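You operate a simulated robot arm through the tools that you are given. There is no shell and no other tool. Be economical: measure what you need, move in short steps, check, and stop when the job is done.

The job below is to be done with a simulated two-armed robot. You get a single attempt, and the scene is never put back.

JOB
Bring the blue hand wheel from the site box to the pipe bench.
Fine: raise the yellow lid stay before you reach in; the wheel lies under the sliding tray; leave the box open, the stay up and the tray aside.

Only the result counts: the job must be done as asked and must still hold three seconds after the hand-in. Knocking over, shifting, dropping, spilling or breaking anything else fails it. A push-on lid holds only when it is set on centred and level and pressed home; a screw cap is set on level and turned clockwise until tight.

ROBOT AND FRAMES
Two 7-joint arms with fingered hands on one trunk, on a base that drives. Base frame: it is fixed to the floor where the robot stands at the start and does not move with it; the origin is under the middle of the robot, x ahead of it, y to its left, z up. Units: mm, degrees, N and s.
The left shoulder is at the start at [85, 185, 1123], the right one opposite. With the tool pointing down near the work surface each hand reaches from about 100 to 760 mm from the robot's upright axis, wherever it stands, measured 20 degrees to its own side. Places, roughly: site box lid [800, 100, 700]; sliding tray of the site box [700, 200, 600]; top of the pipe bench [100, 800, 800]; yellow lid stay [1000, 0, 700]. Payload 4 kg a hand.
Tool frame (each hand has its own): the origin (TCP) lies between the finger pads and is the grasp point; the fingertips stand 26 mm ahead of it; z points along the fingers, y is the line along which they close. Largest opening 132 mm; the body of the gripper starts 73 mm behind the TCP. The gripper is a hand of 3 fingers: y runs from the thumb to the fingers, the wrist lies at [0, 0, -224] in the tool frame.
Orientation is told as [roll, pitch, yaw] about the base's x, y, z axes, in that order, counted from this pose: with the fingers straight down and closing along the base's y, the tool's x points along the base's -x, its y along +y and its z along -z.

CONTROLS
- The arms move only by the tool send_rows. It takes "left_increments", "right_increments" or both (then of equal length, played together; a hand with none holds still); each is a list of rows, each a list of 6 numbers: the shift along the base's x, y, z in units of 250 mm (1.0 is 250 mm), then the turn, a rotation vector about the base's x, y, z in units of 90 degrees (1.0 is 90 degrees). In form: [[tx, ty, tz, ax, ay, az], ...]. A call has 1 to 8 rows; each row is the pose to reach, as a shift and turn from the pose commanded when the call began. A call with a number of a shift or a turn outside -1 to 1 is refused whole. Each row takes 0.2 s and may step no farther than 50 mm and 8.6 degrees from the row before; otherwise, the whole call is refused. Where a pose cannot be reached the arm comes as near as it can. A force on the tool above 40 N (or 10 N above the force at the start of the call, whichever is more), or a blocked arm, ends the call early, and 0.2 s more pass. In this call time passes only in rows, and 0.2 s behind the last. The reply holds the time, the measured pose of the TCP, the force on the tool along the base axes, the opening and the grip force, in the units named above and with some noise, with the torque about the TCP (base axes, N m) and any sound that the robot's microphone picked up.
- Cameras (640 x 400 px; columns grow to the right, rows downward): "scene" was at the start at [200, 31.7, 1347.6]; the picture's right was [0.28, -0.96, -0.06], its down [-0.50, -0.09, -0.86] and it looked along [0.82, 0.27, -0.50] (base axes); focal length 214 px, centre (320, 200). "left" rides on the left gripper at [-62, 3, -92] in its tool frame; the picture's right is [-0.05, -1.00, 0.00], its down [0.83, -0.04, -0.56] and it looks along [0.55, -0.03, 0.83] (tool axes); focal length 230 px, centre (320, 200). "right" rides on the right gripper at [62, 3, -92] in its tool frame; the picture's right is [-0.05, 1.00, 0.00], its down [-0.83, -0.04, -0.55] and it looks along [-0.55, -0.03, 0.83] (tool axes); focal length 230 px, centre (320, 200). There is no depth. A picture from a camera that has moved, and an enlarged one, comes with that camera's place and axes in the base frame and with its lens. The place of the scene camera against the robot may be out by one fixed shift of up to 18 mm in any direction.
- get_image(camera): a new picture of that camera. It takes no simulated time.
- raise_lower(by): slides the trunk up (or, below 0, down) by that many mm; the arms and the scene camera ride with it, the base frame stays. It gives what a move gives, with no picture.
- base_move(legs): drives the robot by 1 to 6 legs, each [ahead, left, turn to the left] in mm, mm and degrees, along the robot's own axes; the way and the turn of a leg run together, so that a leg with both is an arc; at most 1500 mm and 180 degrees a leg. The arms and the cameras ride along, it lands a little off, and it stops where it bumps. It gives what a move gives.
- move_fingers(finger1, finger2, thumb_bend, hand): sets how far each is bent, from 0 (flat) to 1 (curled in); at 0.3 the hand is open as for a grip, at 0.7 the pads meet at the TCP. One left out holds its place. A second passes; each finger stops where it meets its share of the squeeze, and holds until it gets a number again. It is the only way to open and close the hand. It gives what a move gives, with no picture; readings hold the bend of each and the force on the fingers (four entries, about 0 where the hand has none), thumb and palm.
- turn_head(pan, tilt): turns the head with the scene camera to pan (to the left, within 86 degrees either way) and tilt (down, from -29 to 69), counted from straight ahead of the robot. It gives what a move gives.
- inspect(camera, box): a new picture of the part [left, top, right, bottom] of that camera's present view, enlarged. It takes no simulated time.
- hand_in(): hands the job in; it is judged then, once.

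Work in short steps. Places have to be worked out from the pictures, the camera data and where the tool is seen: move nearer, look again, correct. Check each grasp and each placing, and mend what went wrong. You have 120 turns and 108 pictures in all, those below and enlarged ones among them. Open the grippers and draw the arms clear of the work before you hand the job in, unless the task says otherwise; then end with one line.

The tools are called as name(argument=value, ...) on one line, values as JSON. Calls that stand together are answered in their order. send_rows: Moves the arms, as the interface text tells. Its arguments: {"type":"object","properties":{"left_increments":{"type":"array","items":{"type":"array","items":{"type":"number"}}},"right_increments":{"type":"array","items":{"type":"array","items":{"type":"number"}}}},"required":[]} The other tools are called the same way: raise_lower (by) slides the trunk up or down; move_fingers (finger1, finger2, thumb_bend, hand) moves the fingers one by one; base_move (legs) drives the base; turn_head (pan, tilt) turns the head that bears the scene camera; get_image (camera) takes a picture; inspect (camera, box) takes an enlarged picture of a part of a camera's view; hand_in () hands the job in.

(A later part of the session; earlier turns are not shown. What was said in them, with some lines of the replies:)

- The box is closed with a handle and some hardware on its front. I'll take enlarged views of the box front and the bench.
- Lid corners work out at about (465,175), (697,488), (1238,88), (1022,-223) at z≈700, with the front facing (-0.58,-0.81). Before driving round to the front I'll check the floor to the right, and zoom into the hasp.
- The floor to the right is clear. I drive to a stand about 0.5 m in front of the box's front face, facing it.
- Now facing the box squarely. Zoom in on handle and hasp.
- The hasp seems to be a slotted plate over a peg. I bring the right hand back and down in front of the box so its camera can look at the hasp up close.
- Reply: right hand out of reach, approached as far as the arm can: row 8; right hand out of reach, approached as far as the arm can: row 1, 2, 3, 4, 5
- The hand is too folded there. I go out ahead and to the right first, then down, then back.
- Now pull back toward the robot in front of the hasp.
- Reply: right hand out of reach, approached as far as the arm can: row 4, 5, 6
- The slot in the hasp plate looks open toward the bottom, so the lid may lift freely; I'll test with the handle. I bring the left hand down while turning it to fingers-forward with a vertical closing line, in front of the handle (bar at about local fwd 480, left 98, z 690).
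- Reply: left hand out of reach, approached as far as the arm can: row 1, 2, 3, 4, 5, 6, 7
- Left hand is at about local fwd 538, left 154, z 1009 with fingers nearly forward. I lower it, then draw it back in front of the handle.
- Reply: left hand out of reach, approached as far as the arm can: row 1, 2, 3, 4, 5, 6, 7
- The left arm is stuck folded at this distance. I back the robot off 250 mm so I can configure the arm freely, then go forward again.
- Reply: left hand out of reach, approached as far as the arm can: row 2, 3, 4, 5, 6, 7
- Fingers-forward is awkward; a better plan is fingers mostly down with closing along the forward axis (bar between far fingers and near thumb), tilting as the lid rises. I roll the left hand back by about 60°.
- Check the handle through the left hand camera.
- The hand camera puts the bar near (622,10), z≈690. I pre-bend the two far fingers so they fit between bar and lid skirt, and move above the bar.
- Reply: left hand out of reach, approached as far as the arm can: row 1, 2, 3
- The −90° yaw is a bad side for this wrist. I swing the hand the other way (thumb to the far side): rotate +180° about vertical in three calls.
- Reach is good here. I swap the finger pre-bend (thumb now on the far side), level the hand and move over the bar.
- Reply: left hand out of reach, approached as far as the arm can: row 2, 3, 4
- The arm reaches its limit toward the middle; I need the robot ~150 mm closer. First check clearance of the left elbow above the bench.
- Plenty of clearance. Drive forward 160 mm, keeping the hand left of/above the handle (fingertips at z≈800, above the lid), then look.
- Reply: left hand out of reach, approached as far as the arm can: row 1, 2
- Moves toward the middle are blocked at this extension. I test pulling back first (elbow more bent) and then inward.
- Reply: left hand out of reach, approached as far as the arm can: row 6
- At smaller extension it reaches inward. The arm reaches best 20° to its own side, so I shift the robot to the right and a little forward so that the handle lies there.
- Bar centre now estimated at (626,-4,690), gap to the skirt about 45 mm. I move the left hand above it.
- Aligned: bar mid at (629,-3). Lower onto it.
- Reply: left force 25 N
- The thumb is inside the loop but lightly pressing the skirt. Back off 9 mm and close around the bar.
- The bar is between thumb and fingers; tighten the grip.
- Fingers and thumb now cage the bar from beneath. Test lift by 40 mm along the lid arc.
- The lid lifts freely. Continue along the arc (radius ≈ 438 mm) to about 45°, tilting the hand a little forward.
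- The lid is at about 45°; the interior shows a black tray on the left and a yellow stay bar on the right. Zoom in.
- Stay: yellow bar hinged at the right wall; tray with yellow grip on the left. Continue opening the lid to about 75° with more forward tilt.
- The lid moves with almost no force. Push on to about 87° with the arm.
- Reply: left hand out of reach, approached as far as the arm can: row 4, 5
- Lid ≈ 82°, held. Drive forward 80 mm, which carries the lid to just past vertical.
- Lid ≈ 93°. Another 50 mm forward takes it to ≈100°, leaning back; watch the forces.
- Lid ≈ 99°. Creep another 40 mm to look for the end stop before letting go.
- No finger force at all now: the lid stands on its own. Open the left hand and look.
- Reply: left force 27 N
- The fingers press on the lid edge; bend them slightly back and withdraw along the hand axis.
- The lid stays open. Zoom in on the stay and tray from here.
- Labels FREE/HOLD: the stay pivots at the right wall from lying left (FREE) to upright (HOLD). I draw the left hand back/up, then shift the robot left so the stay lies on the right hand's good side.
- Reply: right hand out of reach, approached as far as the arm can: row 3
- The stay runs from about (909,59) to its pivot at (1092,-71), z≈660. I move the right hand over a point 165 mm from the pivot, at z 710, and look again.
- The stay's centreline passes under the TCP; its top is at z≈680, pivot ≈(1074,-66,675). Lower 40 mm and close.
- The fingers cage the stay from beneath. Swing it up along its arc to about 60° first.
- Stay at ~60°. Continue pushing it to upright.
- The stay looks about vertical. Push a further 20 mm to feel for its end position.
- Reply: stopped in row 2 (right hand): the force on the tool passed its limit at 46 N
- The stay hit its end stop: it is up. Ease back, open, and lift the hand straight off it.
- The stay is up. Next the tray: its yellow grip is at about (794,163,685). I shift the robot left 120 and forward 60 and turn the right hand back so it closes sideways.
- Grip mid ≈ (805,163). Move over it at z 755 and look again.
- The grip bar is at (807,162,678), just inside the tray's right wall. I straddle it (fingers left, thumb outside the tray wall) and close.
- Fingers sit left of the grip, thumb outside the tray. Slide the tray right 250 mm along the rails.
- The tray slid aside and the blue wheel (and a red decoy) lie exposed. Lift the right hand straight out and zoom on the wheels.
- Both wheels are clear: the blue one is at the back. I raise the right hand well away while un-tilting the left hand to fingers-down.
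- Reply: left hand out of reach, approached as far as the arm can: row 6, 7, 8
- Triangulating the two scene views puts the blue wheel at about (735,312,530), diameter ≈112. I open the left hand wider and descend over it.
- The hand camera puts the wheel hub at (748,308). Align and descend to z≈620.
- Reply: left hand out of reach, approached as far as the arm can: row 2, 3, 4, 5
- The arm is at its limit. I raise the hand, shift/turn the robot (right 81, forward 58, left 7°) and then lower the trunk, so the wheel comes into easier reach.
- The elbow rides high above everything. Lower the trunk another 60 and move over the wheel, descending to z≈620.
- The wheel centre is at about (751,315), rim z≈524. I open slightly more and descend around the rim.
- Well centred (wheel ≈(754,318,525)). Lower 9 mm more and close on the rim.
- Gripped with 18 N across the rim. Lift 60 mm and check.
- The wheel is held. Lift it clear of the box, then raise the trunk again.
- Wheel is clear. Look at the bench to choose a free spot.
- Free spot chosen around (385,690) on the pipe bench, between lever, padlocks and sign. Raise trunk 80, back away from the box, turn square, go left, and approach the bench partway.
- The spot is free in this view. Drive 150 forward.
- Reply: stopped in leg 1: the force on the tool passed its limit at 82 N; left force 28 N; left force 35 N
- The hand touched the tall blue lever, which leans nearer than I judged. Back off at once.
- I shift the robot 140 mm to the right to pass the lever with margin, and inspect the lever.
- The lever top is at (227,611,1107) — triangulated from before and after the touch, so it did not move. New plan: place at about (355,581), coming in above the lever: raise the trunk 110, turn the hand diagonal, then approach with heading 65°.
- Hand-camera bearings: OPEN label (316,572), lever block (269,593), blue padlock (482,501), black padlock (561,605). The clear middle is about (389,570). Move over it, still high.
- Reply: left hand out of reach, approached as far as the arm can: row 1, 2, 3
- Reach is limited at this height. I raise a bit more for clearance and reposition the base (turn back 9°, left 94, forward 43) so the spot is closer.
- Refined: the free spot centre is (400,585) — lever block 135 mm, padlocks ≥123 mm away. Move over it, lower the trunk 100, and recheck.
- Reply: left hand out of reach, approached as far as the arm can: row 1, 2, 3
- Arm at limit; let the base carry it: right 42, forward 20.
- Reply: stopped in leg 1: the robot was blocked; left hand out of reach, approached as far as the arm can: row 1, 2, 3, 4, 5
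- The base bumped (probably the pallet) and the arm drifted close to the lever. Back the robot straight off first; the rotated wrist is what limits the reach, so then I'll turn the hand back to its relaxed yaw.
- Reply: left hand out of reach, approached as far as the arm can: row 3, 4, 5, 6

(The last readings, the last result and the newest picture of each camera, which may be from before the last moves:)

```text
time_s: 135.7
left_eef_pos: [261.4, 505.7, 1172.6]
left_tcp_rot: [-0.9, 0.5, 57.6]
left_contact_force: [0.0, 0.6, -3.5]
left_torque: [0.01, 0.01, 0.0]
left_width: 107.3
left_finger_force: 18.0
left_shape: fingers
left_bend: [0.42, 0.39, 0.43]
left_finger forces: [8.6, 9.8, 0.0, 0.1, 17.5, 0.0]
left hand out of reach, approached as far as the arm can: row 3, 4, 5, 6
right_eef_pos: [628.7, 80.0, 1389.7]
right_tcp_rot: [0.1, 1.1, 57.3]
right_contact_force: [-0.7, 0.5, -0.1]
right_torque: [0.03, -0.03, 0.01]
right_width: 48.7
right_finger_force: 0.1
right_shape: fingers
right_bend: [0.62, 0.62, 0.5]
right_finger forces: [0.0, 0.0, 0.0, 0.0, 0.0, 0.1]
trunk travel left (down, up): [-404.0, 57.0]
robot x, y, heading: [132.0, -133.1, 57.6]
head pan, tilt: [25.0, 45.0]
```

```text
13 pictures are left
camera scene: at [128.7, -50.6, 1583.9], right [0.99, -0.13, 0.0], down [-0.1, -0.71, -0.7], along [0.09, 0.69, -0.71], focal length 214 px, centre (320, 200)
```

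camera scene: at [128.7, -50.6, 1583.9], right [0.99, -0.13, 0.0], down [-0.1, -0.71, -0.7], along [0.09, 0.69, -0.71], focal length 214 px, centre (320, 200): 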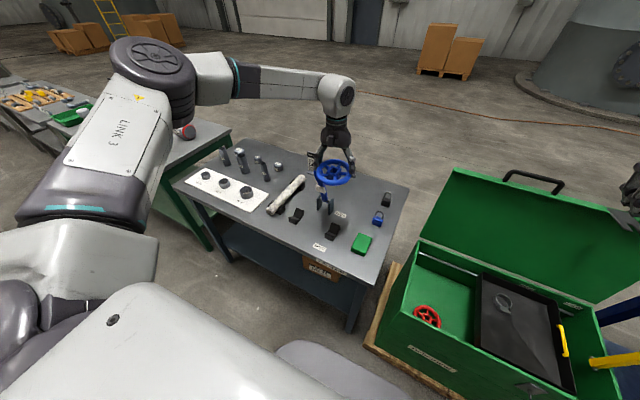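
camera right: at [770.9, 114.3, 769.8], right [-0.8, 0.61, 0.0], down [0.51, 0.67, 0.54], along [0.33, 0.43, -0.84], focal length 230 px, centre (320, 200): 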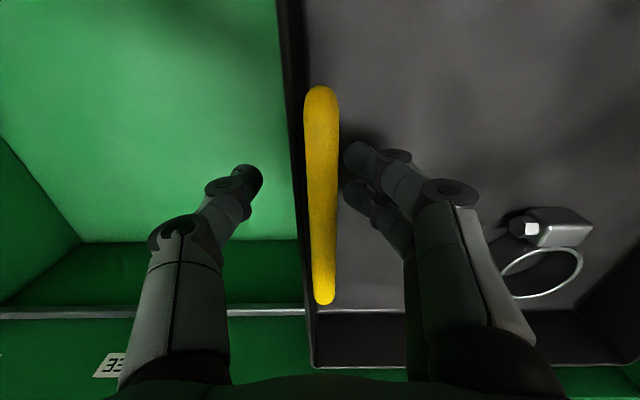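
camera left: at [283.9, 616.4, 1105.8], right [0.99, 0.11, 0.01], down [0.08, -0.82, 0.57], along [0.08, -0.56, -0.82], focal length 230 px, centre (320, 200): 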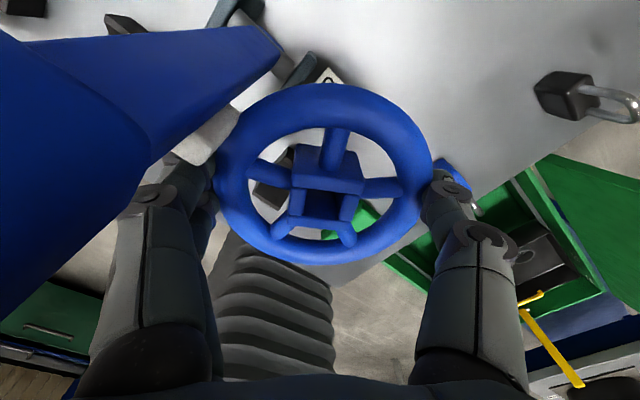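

Good reach at relaxed yaw. I raise the trunk slightly for clearance over the lever, then drive so the hand comes over the free spot.

raise_lower(by=40)

base_move(legs=[[122, -20, 0]])

send_rows(left_increments=[[0.09, -0.04, -0.02, 0, 0, 0], [0.18, -0.08, -0.05, 0, 0, 0], [0.2, -0.09, -0.16, 0, 0, 0]])

get_image(camera="left")

```text
time_s: 136.5
left_eef_pos: [259.2, 505.4, 1214.5]
left_tcp_rot: [-1.0, 0.3, 57.5]
left_contact_force: [-1.0, -0.2, -3.1]
left_torque: [0.02, -0.02, 0.0]
left_width: 107.7
left_finger_force: 17.8
left_shape: fingers
left_bend: [0.42, 0.39, 0.43]
left_finger forces: [8.6, 9.8, 0.1, 0.0, 17.5, 0.0]
right_eef_pos: [628.9, 80.9, 1429.4]
right_tcp_rot: [0.0, 1.0, 57.3]
right_contact_force: [-0.4, 0.8, 0.4]
right_torque: [0.03, 0.05, -0.02]
right_width: 48.8
right_finger_force: 0.0
right_shape: fingers
right_bend: [0.62, 0.62, 0.5]
right_finger forces: [0.0, 0.0, 0.0, 0.0, 0.0, 0.1]
trunk travel left (down, up): [-444.0, 17.0]
robot x, y, heading: [127.6, -131.0, 57.5]
head pan, tilt: [25.0, 45.0]
```

```text
time_s: 137.8
left_eef_pos: [337.2, 593.7, 1215.8]
left_tcp_rot: [-1.1, 0.0, 57.6]
left_contact_force: [-0.3, -1.8, -2.0]
left_torque: [0.03, -0.03, 0.02]
left_width: 107.7
left_finger_force: 18.0
left_shape: fingers
left_bend: [0.42, 0.39, 0.43]
left_finger forces: [8.7, 9.9, 0.0, 0.0, 17.6, 0.0]
right_eef_pos: [706.8, 169.3, 1431.4]
right_tcp_rot: [0.2, 0.9, 57.4]
right_contact_force: [0.0, -0.3, 0.1]
right_torque: [-0.02, -0.02, 0.0]
right_width: 48.8
right_finger_force: 0.1
right_shape: fingers
right_bend: [0.62, 0.62, 0.5]
right_finger forces: [0.1, 0.0, 0.0, 0.0, 0.0, 0.0]
trunk travel left (down, up): [-444.0, 17.0]
robot x, y, heading: [210.3, -38.3, 57.5]
head pan, tilt: [25.0, 45.0]
```

```text
time_s: 138.6
left_eef_pos: [350.1, 560.7, 1190.9]
left_tcp_rot: [-1.0, 0.4, 57.6]
left_contact_force: [0.1, 0.0, -3.0]
left_torque: [0.0, -0.01, 0.04]
left_width: 107.5
left_finger_force: 17.5
left_shape: fingers
left_bend: [0.42, 0.39, 0.43]
left_finger forces: [8.4, 9.8, 0.0, 0.0, 17.5, 0.0]
left hand out of reach, approached as far as the arm can: row 1, 2, 3
right_eef_pos: [711.3, 174.4, 1429.3]
right_tcp_rot: [0.2, 1.2, 57.5]
right_contact_force: [0.2, 0.0, 0.0]
right_torque: [0.01, 0.02, 0.0]
right_width: 48.5
right_finger_force: 0.1
right_shape: fingers
right_bend: [0.62, 0.62, 0.5]
right_finger forces: [0.0, 0.1, 0.1, 0.0, 0.0, 0.0]
trunk travel left (down, up): [-444.0, 17.0]
robot x, y, heading: [212.5, -42.7, 57.3]
head pan, tilt: [25.0, 45.0]
```

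```text
12 pictures are left
camera left: at [378.6, 614.8, 1282.5], right [0.87, -0.49, 0.02], down [-0.42, -0.72, 0.56], along [-0.26, -0.5, -0.83], focal length 230 px, centre (320, 200)
```

left: 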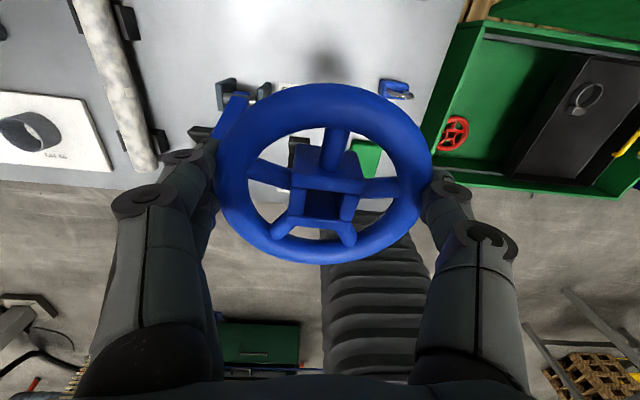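

The arm can't shift sideways enough here. Turning the robot 12° to the right and moving left 115 brings the hand over the spot from the padlock side, away from the lever and with the base clear of the box.

base_move(legs=[[0, 0, -12.3], [0, 115, 0]])

get_image(camera="left")

```text
time_s: 140.6
left_eef_pos: [393.8, 592.7, 1192.7]
left_tcp_rot: [-1.0, 0.2, 45.3]
left_contact_force: [1.4, 0.5, -3.1]
left_torque: [0.04, 0.0, 0.01]
left_width: 107.7
left_finger_force: 17.6
left_shape: fingers
left_bend: [0.42, 0.39, 0.43]
left_finger forces: [8.4, 9.7, 0.0, 0.0, 17.3, 0.0]
right_eef_pos: [665.9, 140.9, 1427.9]
right_tcp_rot: [0.4, 0.9, 45.2]
right_contact_force: [-0.3, -0.1, -0.7]
right_torque: [0.0, 0.01, 0.01]
right_width: 48.7
right_finger_force: 0.0
right_shape: fingers
right_bend: [0.62, 0.62, 0.5]
right_finger forces: [0.0, 0.0, 0.0, 0.0, 0.0, 0.1]
trunk travel left (down, up): [-444.0, 17.0]
robot x, y, heading: [129.3, 38.1, 45.3]
head pan, tilt: [25.0, 45.0]
```

```text
11 pictures are left
camera left: at [433.8, 640.6, 1284.7], right [0.75, -0.66, 0.02], down [-0.56, -0.61, 0.56], along [-0.36, -0.43, -0.83], focal length 230 px, centre (320, 200)
```

left: 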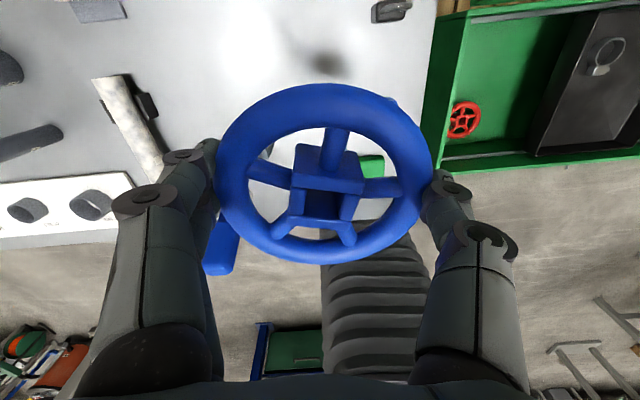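

The hand is over the spot, lever 180 mm away. Lower with the trunk by 300.

raise_lower(by=-300)

get_image(camera="left")

get_image(camera="scene")

```text
time_s: 143.6
left_eef_pos: [391.3, 594.2, 893.8]
left_tcp_rot: [-1.3, 0.0, 45.3]
left_contact_force: [-0.4, -0.3, -3.6]
left_torque: [0.0, -0.02, 0.04]
left_width: 107.6
left_finger_force: 18.1
left_shape: fingers
left_bend: [0.42, 0.39, 0.43]
left_finger forces: [8.4, 9.8, 0.1, 0.1, 17.3, 0.1]
right_eef_pos: [662.4, 142.3, 1130.7]
right_tcp_rot: [0.2, 1.0, 45.1]
right_contact_force: [-0.5, 0.0, 0.6]
right_torque: [0.03, -0.01, 0.03]
right_width: 48.7
right_finger_force: 0.0
right_shape: fingers
right_bend: [0.62, 0.62, 0.5]
right_finger forces: [0.0, 0.1, 0.0, 0.1, 0.0, 0.0]
trunk travel left (down, up): [-144.0, 317.0]
robot x, y, heading: [132.1, 40.1, 45.6]
head pan, tilt: [25.0, 45.0]
```

```text
10 pictures are left
camera left: at [430.7, 643.0, 985.0], right [0.75, -0.66, 0.02], down [-0.56, -0.61, 0.56], along [-0.36, -0.43, -0.83], focal length 230 px, centre (320, 200)
```

left: 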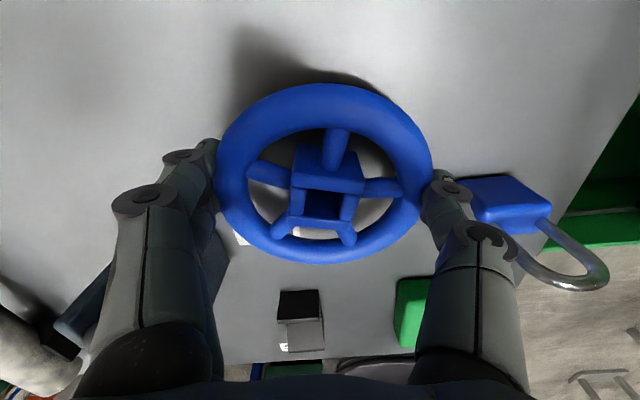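

```text
9 pictures are left
camera scene: at [237.1, 210.6, 1283.0], right [0.93, -0.35, -0.11], down [-0.35, -0.78, -0.52], along [0.1, 0.52, -0.85], focal length 214 px, centre (320, 200)
```

scene: 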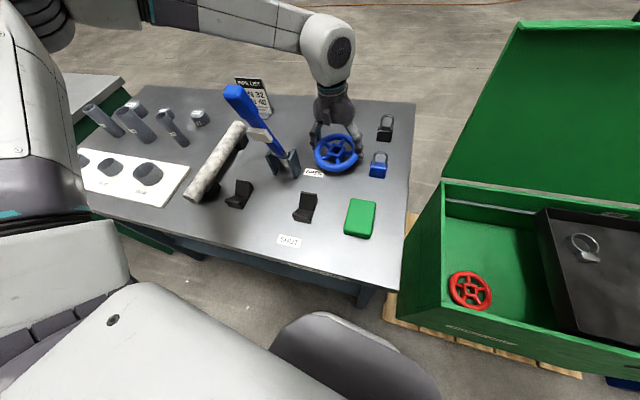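

Clear all round. Now lower by arm in small rows toward contact.

send_rows(left_increments=[[-0.01, 0.02, -0.04, 0, 0, 0], [-0.01, 0.02, -0.08, 0, 0, 0], [-0.01, 0.02, -0.12, 0, 0, 0], [-0.01, 0.02, -0.14, 0, 0, 0], [-0.01, 0.02, -0.16, 0, 0, 0]])

inspect(camera="scene", box=[280, 90, 410, 200])

```text
time_s: 144.4
left_eef_pos: [391.9, 600.7, 871.6]
left_tcp_rot: [-1.5, -0.6, 45.5]
left_contact_force: [-3.9, -3.0, 21.2]
left_torque: [-0.37, -0.22, -0.07]
left_width: 106.7
left_finger_force: 20.9
left_shape: fingers
left_bend: [0.44, 0.42, 0.44]
left_finger forces: [8.7, 11.3, 0.1, 0.1, 21.6, 0.0]
right_eef_pos: [660.3, 140.7, 1130.6]
right_tcp_rot: [0.0, 0.8, 45.2]
right_contact_force: [-0.4, -0.6, -0.3]
right_torque: [-0.03, 0.02, 0.0]
right_width: 48.6
right_finger_force: 0.1
right_shape: fingers
right_bend: [0.62, 0.62, 0.5]
right_finger forces: [0.0, 0.0, 0.1, 0.1, 0.0, 0.1]
trunk travel left (down, up): [-144.0, 317.0]
robot x, y, heading: [130.2, 37.4, 45.2]
head pan, tilt: [25.0, 45.0]
stopped in row 4 (left hand): the force on the tool passed its limit at 54 N (the readings are from after the stop); the commanded pose is now the measured one
```

```text
3.64 times, centred on (345, 145) of scene
camera zoom: at [235.7, 209.2, 1283.2], right [0.93, -0.35, -0.11], down [-0.35, -0.78, -0.52], along [0.1, 0.52, -0.85], focal length 780 px, centre (229, 400)
```

zoom: 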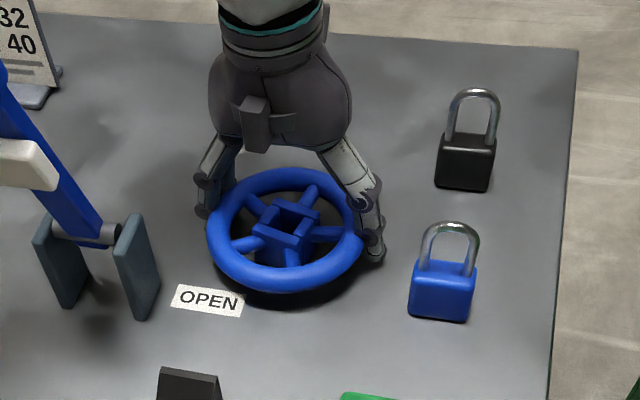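

The wheel's hub is standing on the bench (21 N contact). Open the fingers a little.

move_fingers(hand="left", finger1=0.32, finger2=0.32, thumb_bend=0.32)

inspect(camera="scene", box=[280, 90, 410, 200])

```text
time_s: 145.4
left_eef_pos: [392.5, 602.2, 868.3]
left_tcp_rot: [-1.4, -0.2, 45.4]
left_contact_force: [0.2, -1.1, 1.9]
left_torque: [0.06, 0.07, 0.08]
left_width: 127.1
left_finger_force: 0.5
left_shape: fingers
left_bend: [0.33, 0.32, 0.32]
left_finger forces: [1.3, 0.9, 0.0, 0.1, 0.1, 0.1]
right_eef_pos: [662.5, 142.4, 1129.9]
right_tcp_rot: [0.1, 1.0, 45.1]
right_contact_force: [-0.1, -0.3, -0.1]
right_torque: [-0.01, 0.0, 0.01]
right_width: 48.8
right_finger_force: 0.0
right_shape: fingers
right_bend: [0.62, 0.62, 0.5]
right_finger forces: [0.0, 0.1, 0.1, 0.0, 0.0, 0.0]
trunk travel left (down, up): [-144.0, 317.0]
robot x, y, heading: [135.3, 36.6, 45.3]
head pan, tilt: [25.0, 45.0]
```

```text
3.64 times, centred on (345, 145) of scene
camera zoom: at [237.2, 210.5, 1282.9], right [0.93, -0.35, -0.11], down [-0.35, -0.78, -0.52], along [0.1, 0.52, -0.85], focal length 780 px, centre (229, 400)
```

zoom: 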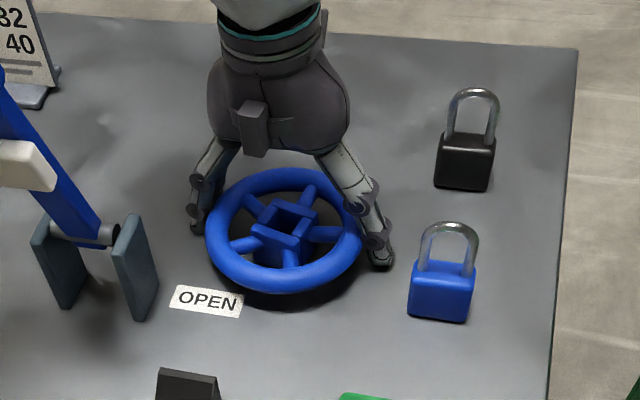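

Released and standing. Open a touch more and rise straight up with the trunk.

move_fingers(hand="left", finger1=0.25, finger2=0.25, thumb_bend=0.27)

raise_lower(by=300)

get_image(camera="left")

```text
time_s: 146.4
left_eef_pos: [393.3, 601.1, 868.9]
left_tcp_rot: [-1.5, -0.2, 45.5]
left_contact_force: [0.4, 0.1, 0.6]
left_torque: [0.02, 0.01, -0.01]
left_width: 142.5
left_finger_force: 0.0
left_shape: fingers
left_bend: [0.25, 0.25, 0.27]
left_finger forces: [0.1, 0.1, 0.0, 0.0, 0.1, 0.0]
right_eef_pos: [661.9, 142.7, 1129.0]
right_tcp_rot: [0.1, 1.0, 45.1]
right_contact_force: [-0.5, -0.5, 0.0]
right_torque: [0.01, 0.0, -0.01]
right_width: 48.8
right_finger_force: 0.1
right_shape: fingers
right_bend: [0.62, 0.62, 0.5]
right_finger forces: [0.0, 0.0, 0.1, 0.0, 0.0, 0.1]
trunk travel left (down, up): [-144.0, 317.0]
robot x, y, heading: [126.6, 39.6, 45.2]
head pan, tilt: [25.0, 45.0]
```

```text
time_s: 149.4
left_eef_pos: [391.4, 600.5, 1178.4]
left_tcp_rot: [-1.4, -1.3, 45.5]
left_contact_force: [-0.1, 0.5, 0.2]
left_torque: [-0.01, 0.04, 0.02]
left_width: 142.6
left_finger_force: 0.1
left_shape: fingers
left_bend: [0.25, 0.25, 0.27]
left_finger forces: [0.0, 0.0, 0.0, 0.0, 0.0, 0.0]
right_eef_pos: [660.6, 141.5, 1429.7]
right_tcp_rot: [0.1, 0.9, 45.0]
right_contact_force: [0.3, 1.0, 0.0]
right_torque: [0.0, -0.02, 0.02]
right_width: 48.6
right_finger_force: 0.1
right_shape: fingers
right_bend: [0.62, 0.62, 0.5]
right_finger forces: [0.0, 0.0, 0.1, 0.1, 0.1, 0.0]
trunk travel left (down, up): [-444.0, 17.0]
robot x, y, heading: [133.4, 40.4, 45.5]
head pan, tilt: [25.0, 45.0]
```

```text
6 pictures are left
camera left: at [428.5, 646.5, 1271.8], right [0.75, -0.66, 0.03], down [-0.57, -0.62, 0.54], along [-0.34, -0.42, -0.84], focal length 230 px, centre (320, 200)
```

left: 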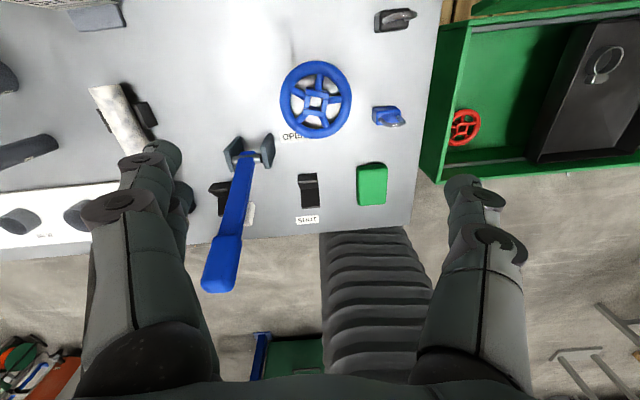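

The wheel sits free on the bench. Move right then back away, open the right hand, and check the whole scene.

base_move(legs=[[0, -110, 0], [-280, 0, 0]])

move_fingers(hand="right", finger1=0.3, finger2=0.3, thumb_bend=0.3)

turn_head(pan=5, tilt=33)

get_image(camera="scene")

```text
time_s: 152.2
left_eef_pos: [274.9, 326.3, 1177.3]
left_tcp_rot: [-1.4, -1.2, 45.5]
left_contact_force: [-0.1, 0.1, -0.9]
left_torque: [-0.03, 0.01, -0.01]
left_width: 142.7
left_finger_force: 0.1
left_shape: fingers
left_bend: [0.25, 0.25, 0.27]
left_finger forces: [0.0, 0.1, 0.0, 0.0, 0.1, 0.1]
right_eef_pos: [545.6, -132.0, 1428.8]
right_tcp_rot: [0.2, 1.2, 45.3]
right_contact_force: [1.2, -0.3, -1.0]
right_torque: [0.02, -0.01, -0.02]
right_width: 48.8
right_finger_force: 0.1
right_shape: fingers
right_bend: [0.62, 0.62, 0.5]
right_finger forces: [0.1, 0.0, 0.1, 0.0, 0.1, 0.0]
trunk travel left (down, up): [-444.0, 17.0]
robot x, y, heading: [13.7, -238.7, 45.3]
head pan, tilt: [25.0, 45.0]
```

```text
time_s: 153.2
left_eef_pos: [272.0, 324.1, 1178.6]
left_tcp_rot: [-1.3, -1.3, 45.5]
left_contact_force: [-0.4, -0.2, -0.2]
left_torque: [0.03, -0.01, -0.02]
left_width: 142.6
left_finger_force: 0.0
left_shape: fingers
left_bend: [0.25, 0.25, 0.27]
left_finger forces: [0.1, 0.0, 0.0, 0.0, 0.1, 0.0]
right_eef_pos: [543.6, -133.2, 1430.8]
right_tcp_rot: [0.1, 0.9, 45.3]
right_contact_force: [1.0, 0.0, -0.5]
right_torque: [0.0, -0.03, -0.01]
right_width: 134.1
right_finger_force: 0.1
right_shape: fingers
right_bend: [0.3, 0.3, 0.3]
right_finger forces: [0.0, 0.0, 0.0, 0.0, 0.1, 0.1]
trunk travel left (down, up): [-444.0, 17.0]
robot x, y, heading: [11.0, -235.9, 45.3]
head pan, tilt: [25.0, 45.0]
```

```text
time_s: 154.0
left_eef_pos: [270.7, 324.2, 1177.7]
left_tcp_rot: [-1.4, -1.2, 45.5]
left_contact_force: [0.7, -0.3, -0.4]
left_torque: [0.0, -0.02, -0.01]
left_width: 142.7
left_finger_force: 0.1
left_shape: fingers
left_bend: [0.25, 0.25, 0.27]
left_finger forces: [0.0, 0.0, 0.0, 0.0, 0.1, 0.0]
right_eef_pos: [542.3, -132.7, 1429.4]
right_tcp_rot: [0.1, 1.0, 45.1]
right_contact_force: [-0.4, -0.2, 0.0]
right_torque: [-0.02, 0.0, -0.04]
right_width: 133.8
right_finger_force: 0.0
right_shape: fingers
right_bend: [0.3, 0.3, 0.3]
right_finger forces: [0.1, 0.0, 0.1, 0.1, 0.0, 0.0]
trunk travel left (down, up): [-444.0, 17.0]
robot x, y, heading: [8.1, -237.6, 45.3]
head pan, tilt: [5.0, 33.0]
```

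```text
5 pictures are left
camera scene: at [51.9, -169.6, 1642.4], right [0.77, -0.64, 0.0], down [-0.35, -0.42, -0.84], along [0.53, 0.65, -0.55], focal length 214 px, centre (320, 200)
```

scene: 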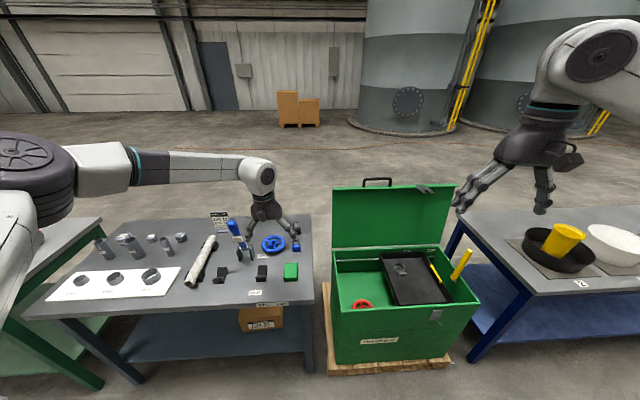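

Wheel on the bench, lid open, stay up, tray aside, everything else standing. Back off a little more and hand in.

base_move(legs=[[-150, 0, 0]])

hand_in()

```text
time_s: 155.4
left_eef_pos: [166.7, 220.0, 1176.7]
left_tcp_rot: [-1.3, -1.1, 45.5]
left_contact_force: [0.7, -0.3, -1.0]
left_torque: [0.02, 0.0, 0.01]
left_width: 142.5
left_finger_force: 0.0
left_shape: fingers
left_bend: [0.25, 0.25, 0.27]
left_finger forces: [0.0, 0.0, 0.0, 0.0, 0.0, 0.0]
right_eef_pos: [439.4, -237.9, 1428.3]
right_tcp_rot: [0.1, 1.1, 45.2]
right_contact_force: [0.7, -0.1, -0.1]
right_torque: [-0.04, 0.05, 0.01]
right_width: 134.0
right_finger_force: 0.1
right_shape: fingers
right_bend: [0.3, 0.3, 0.3]
right_finger forces: [0.0, 0.0, 0.0, 0.1, 0.1, 0.1]
trunk travel left (down, up): [-444.0, 17.0]
robot x, y, heading: [-95.8, -347.5, 45.5]
head pan, tilt: [5.0, 33.0]
```

```text
The job is handed in.
```

The blue hand wheel is on the pipe bench, the box is open, the stay is up and the tray is aside; on the way the left hand pressed the pipe-clamp lever (82 N) and the base bumped something near the box pallet, and I saw no shift from either in the pictures.
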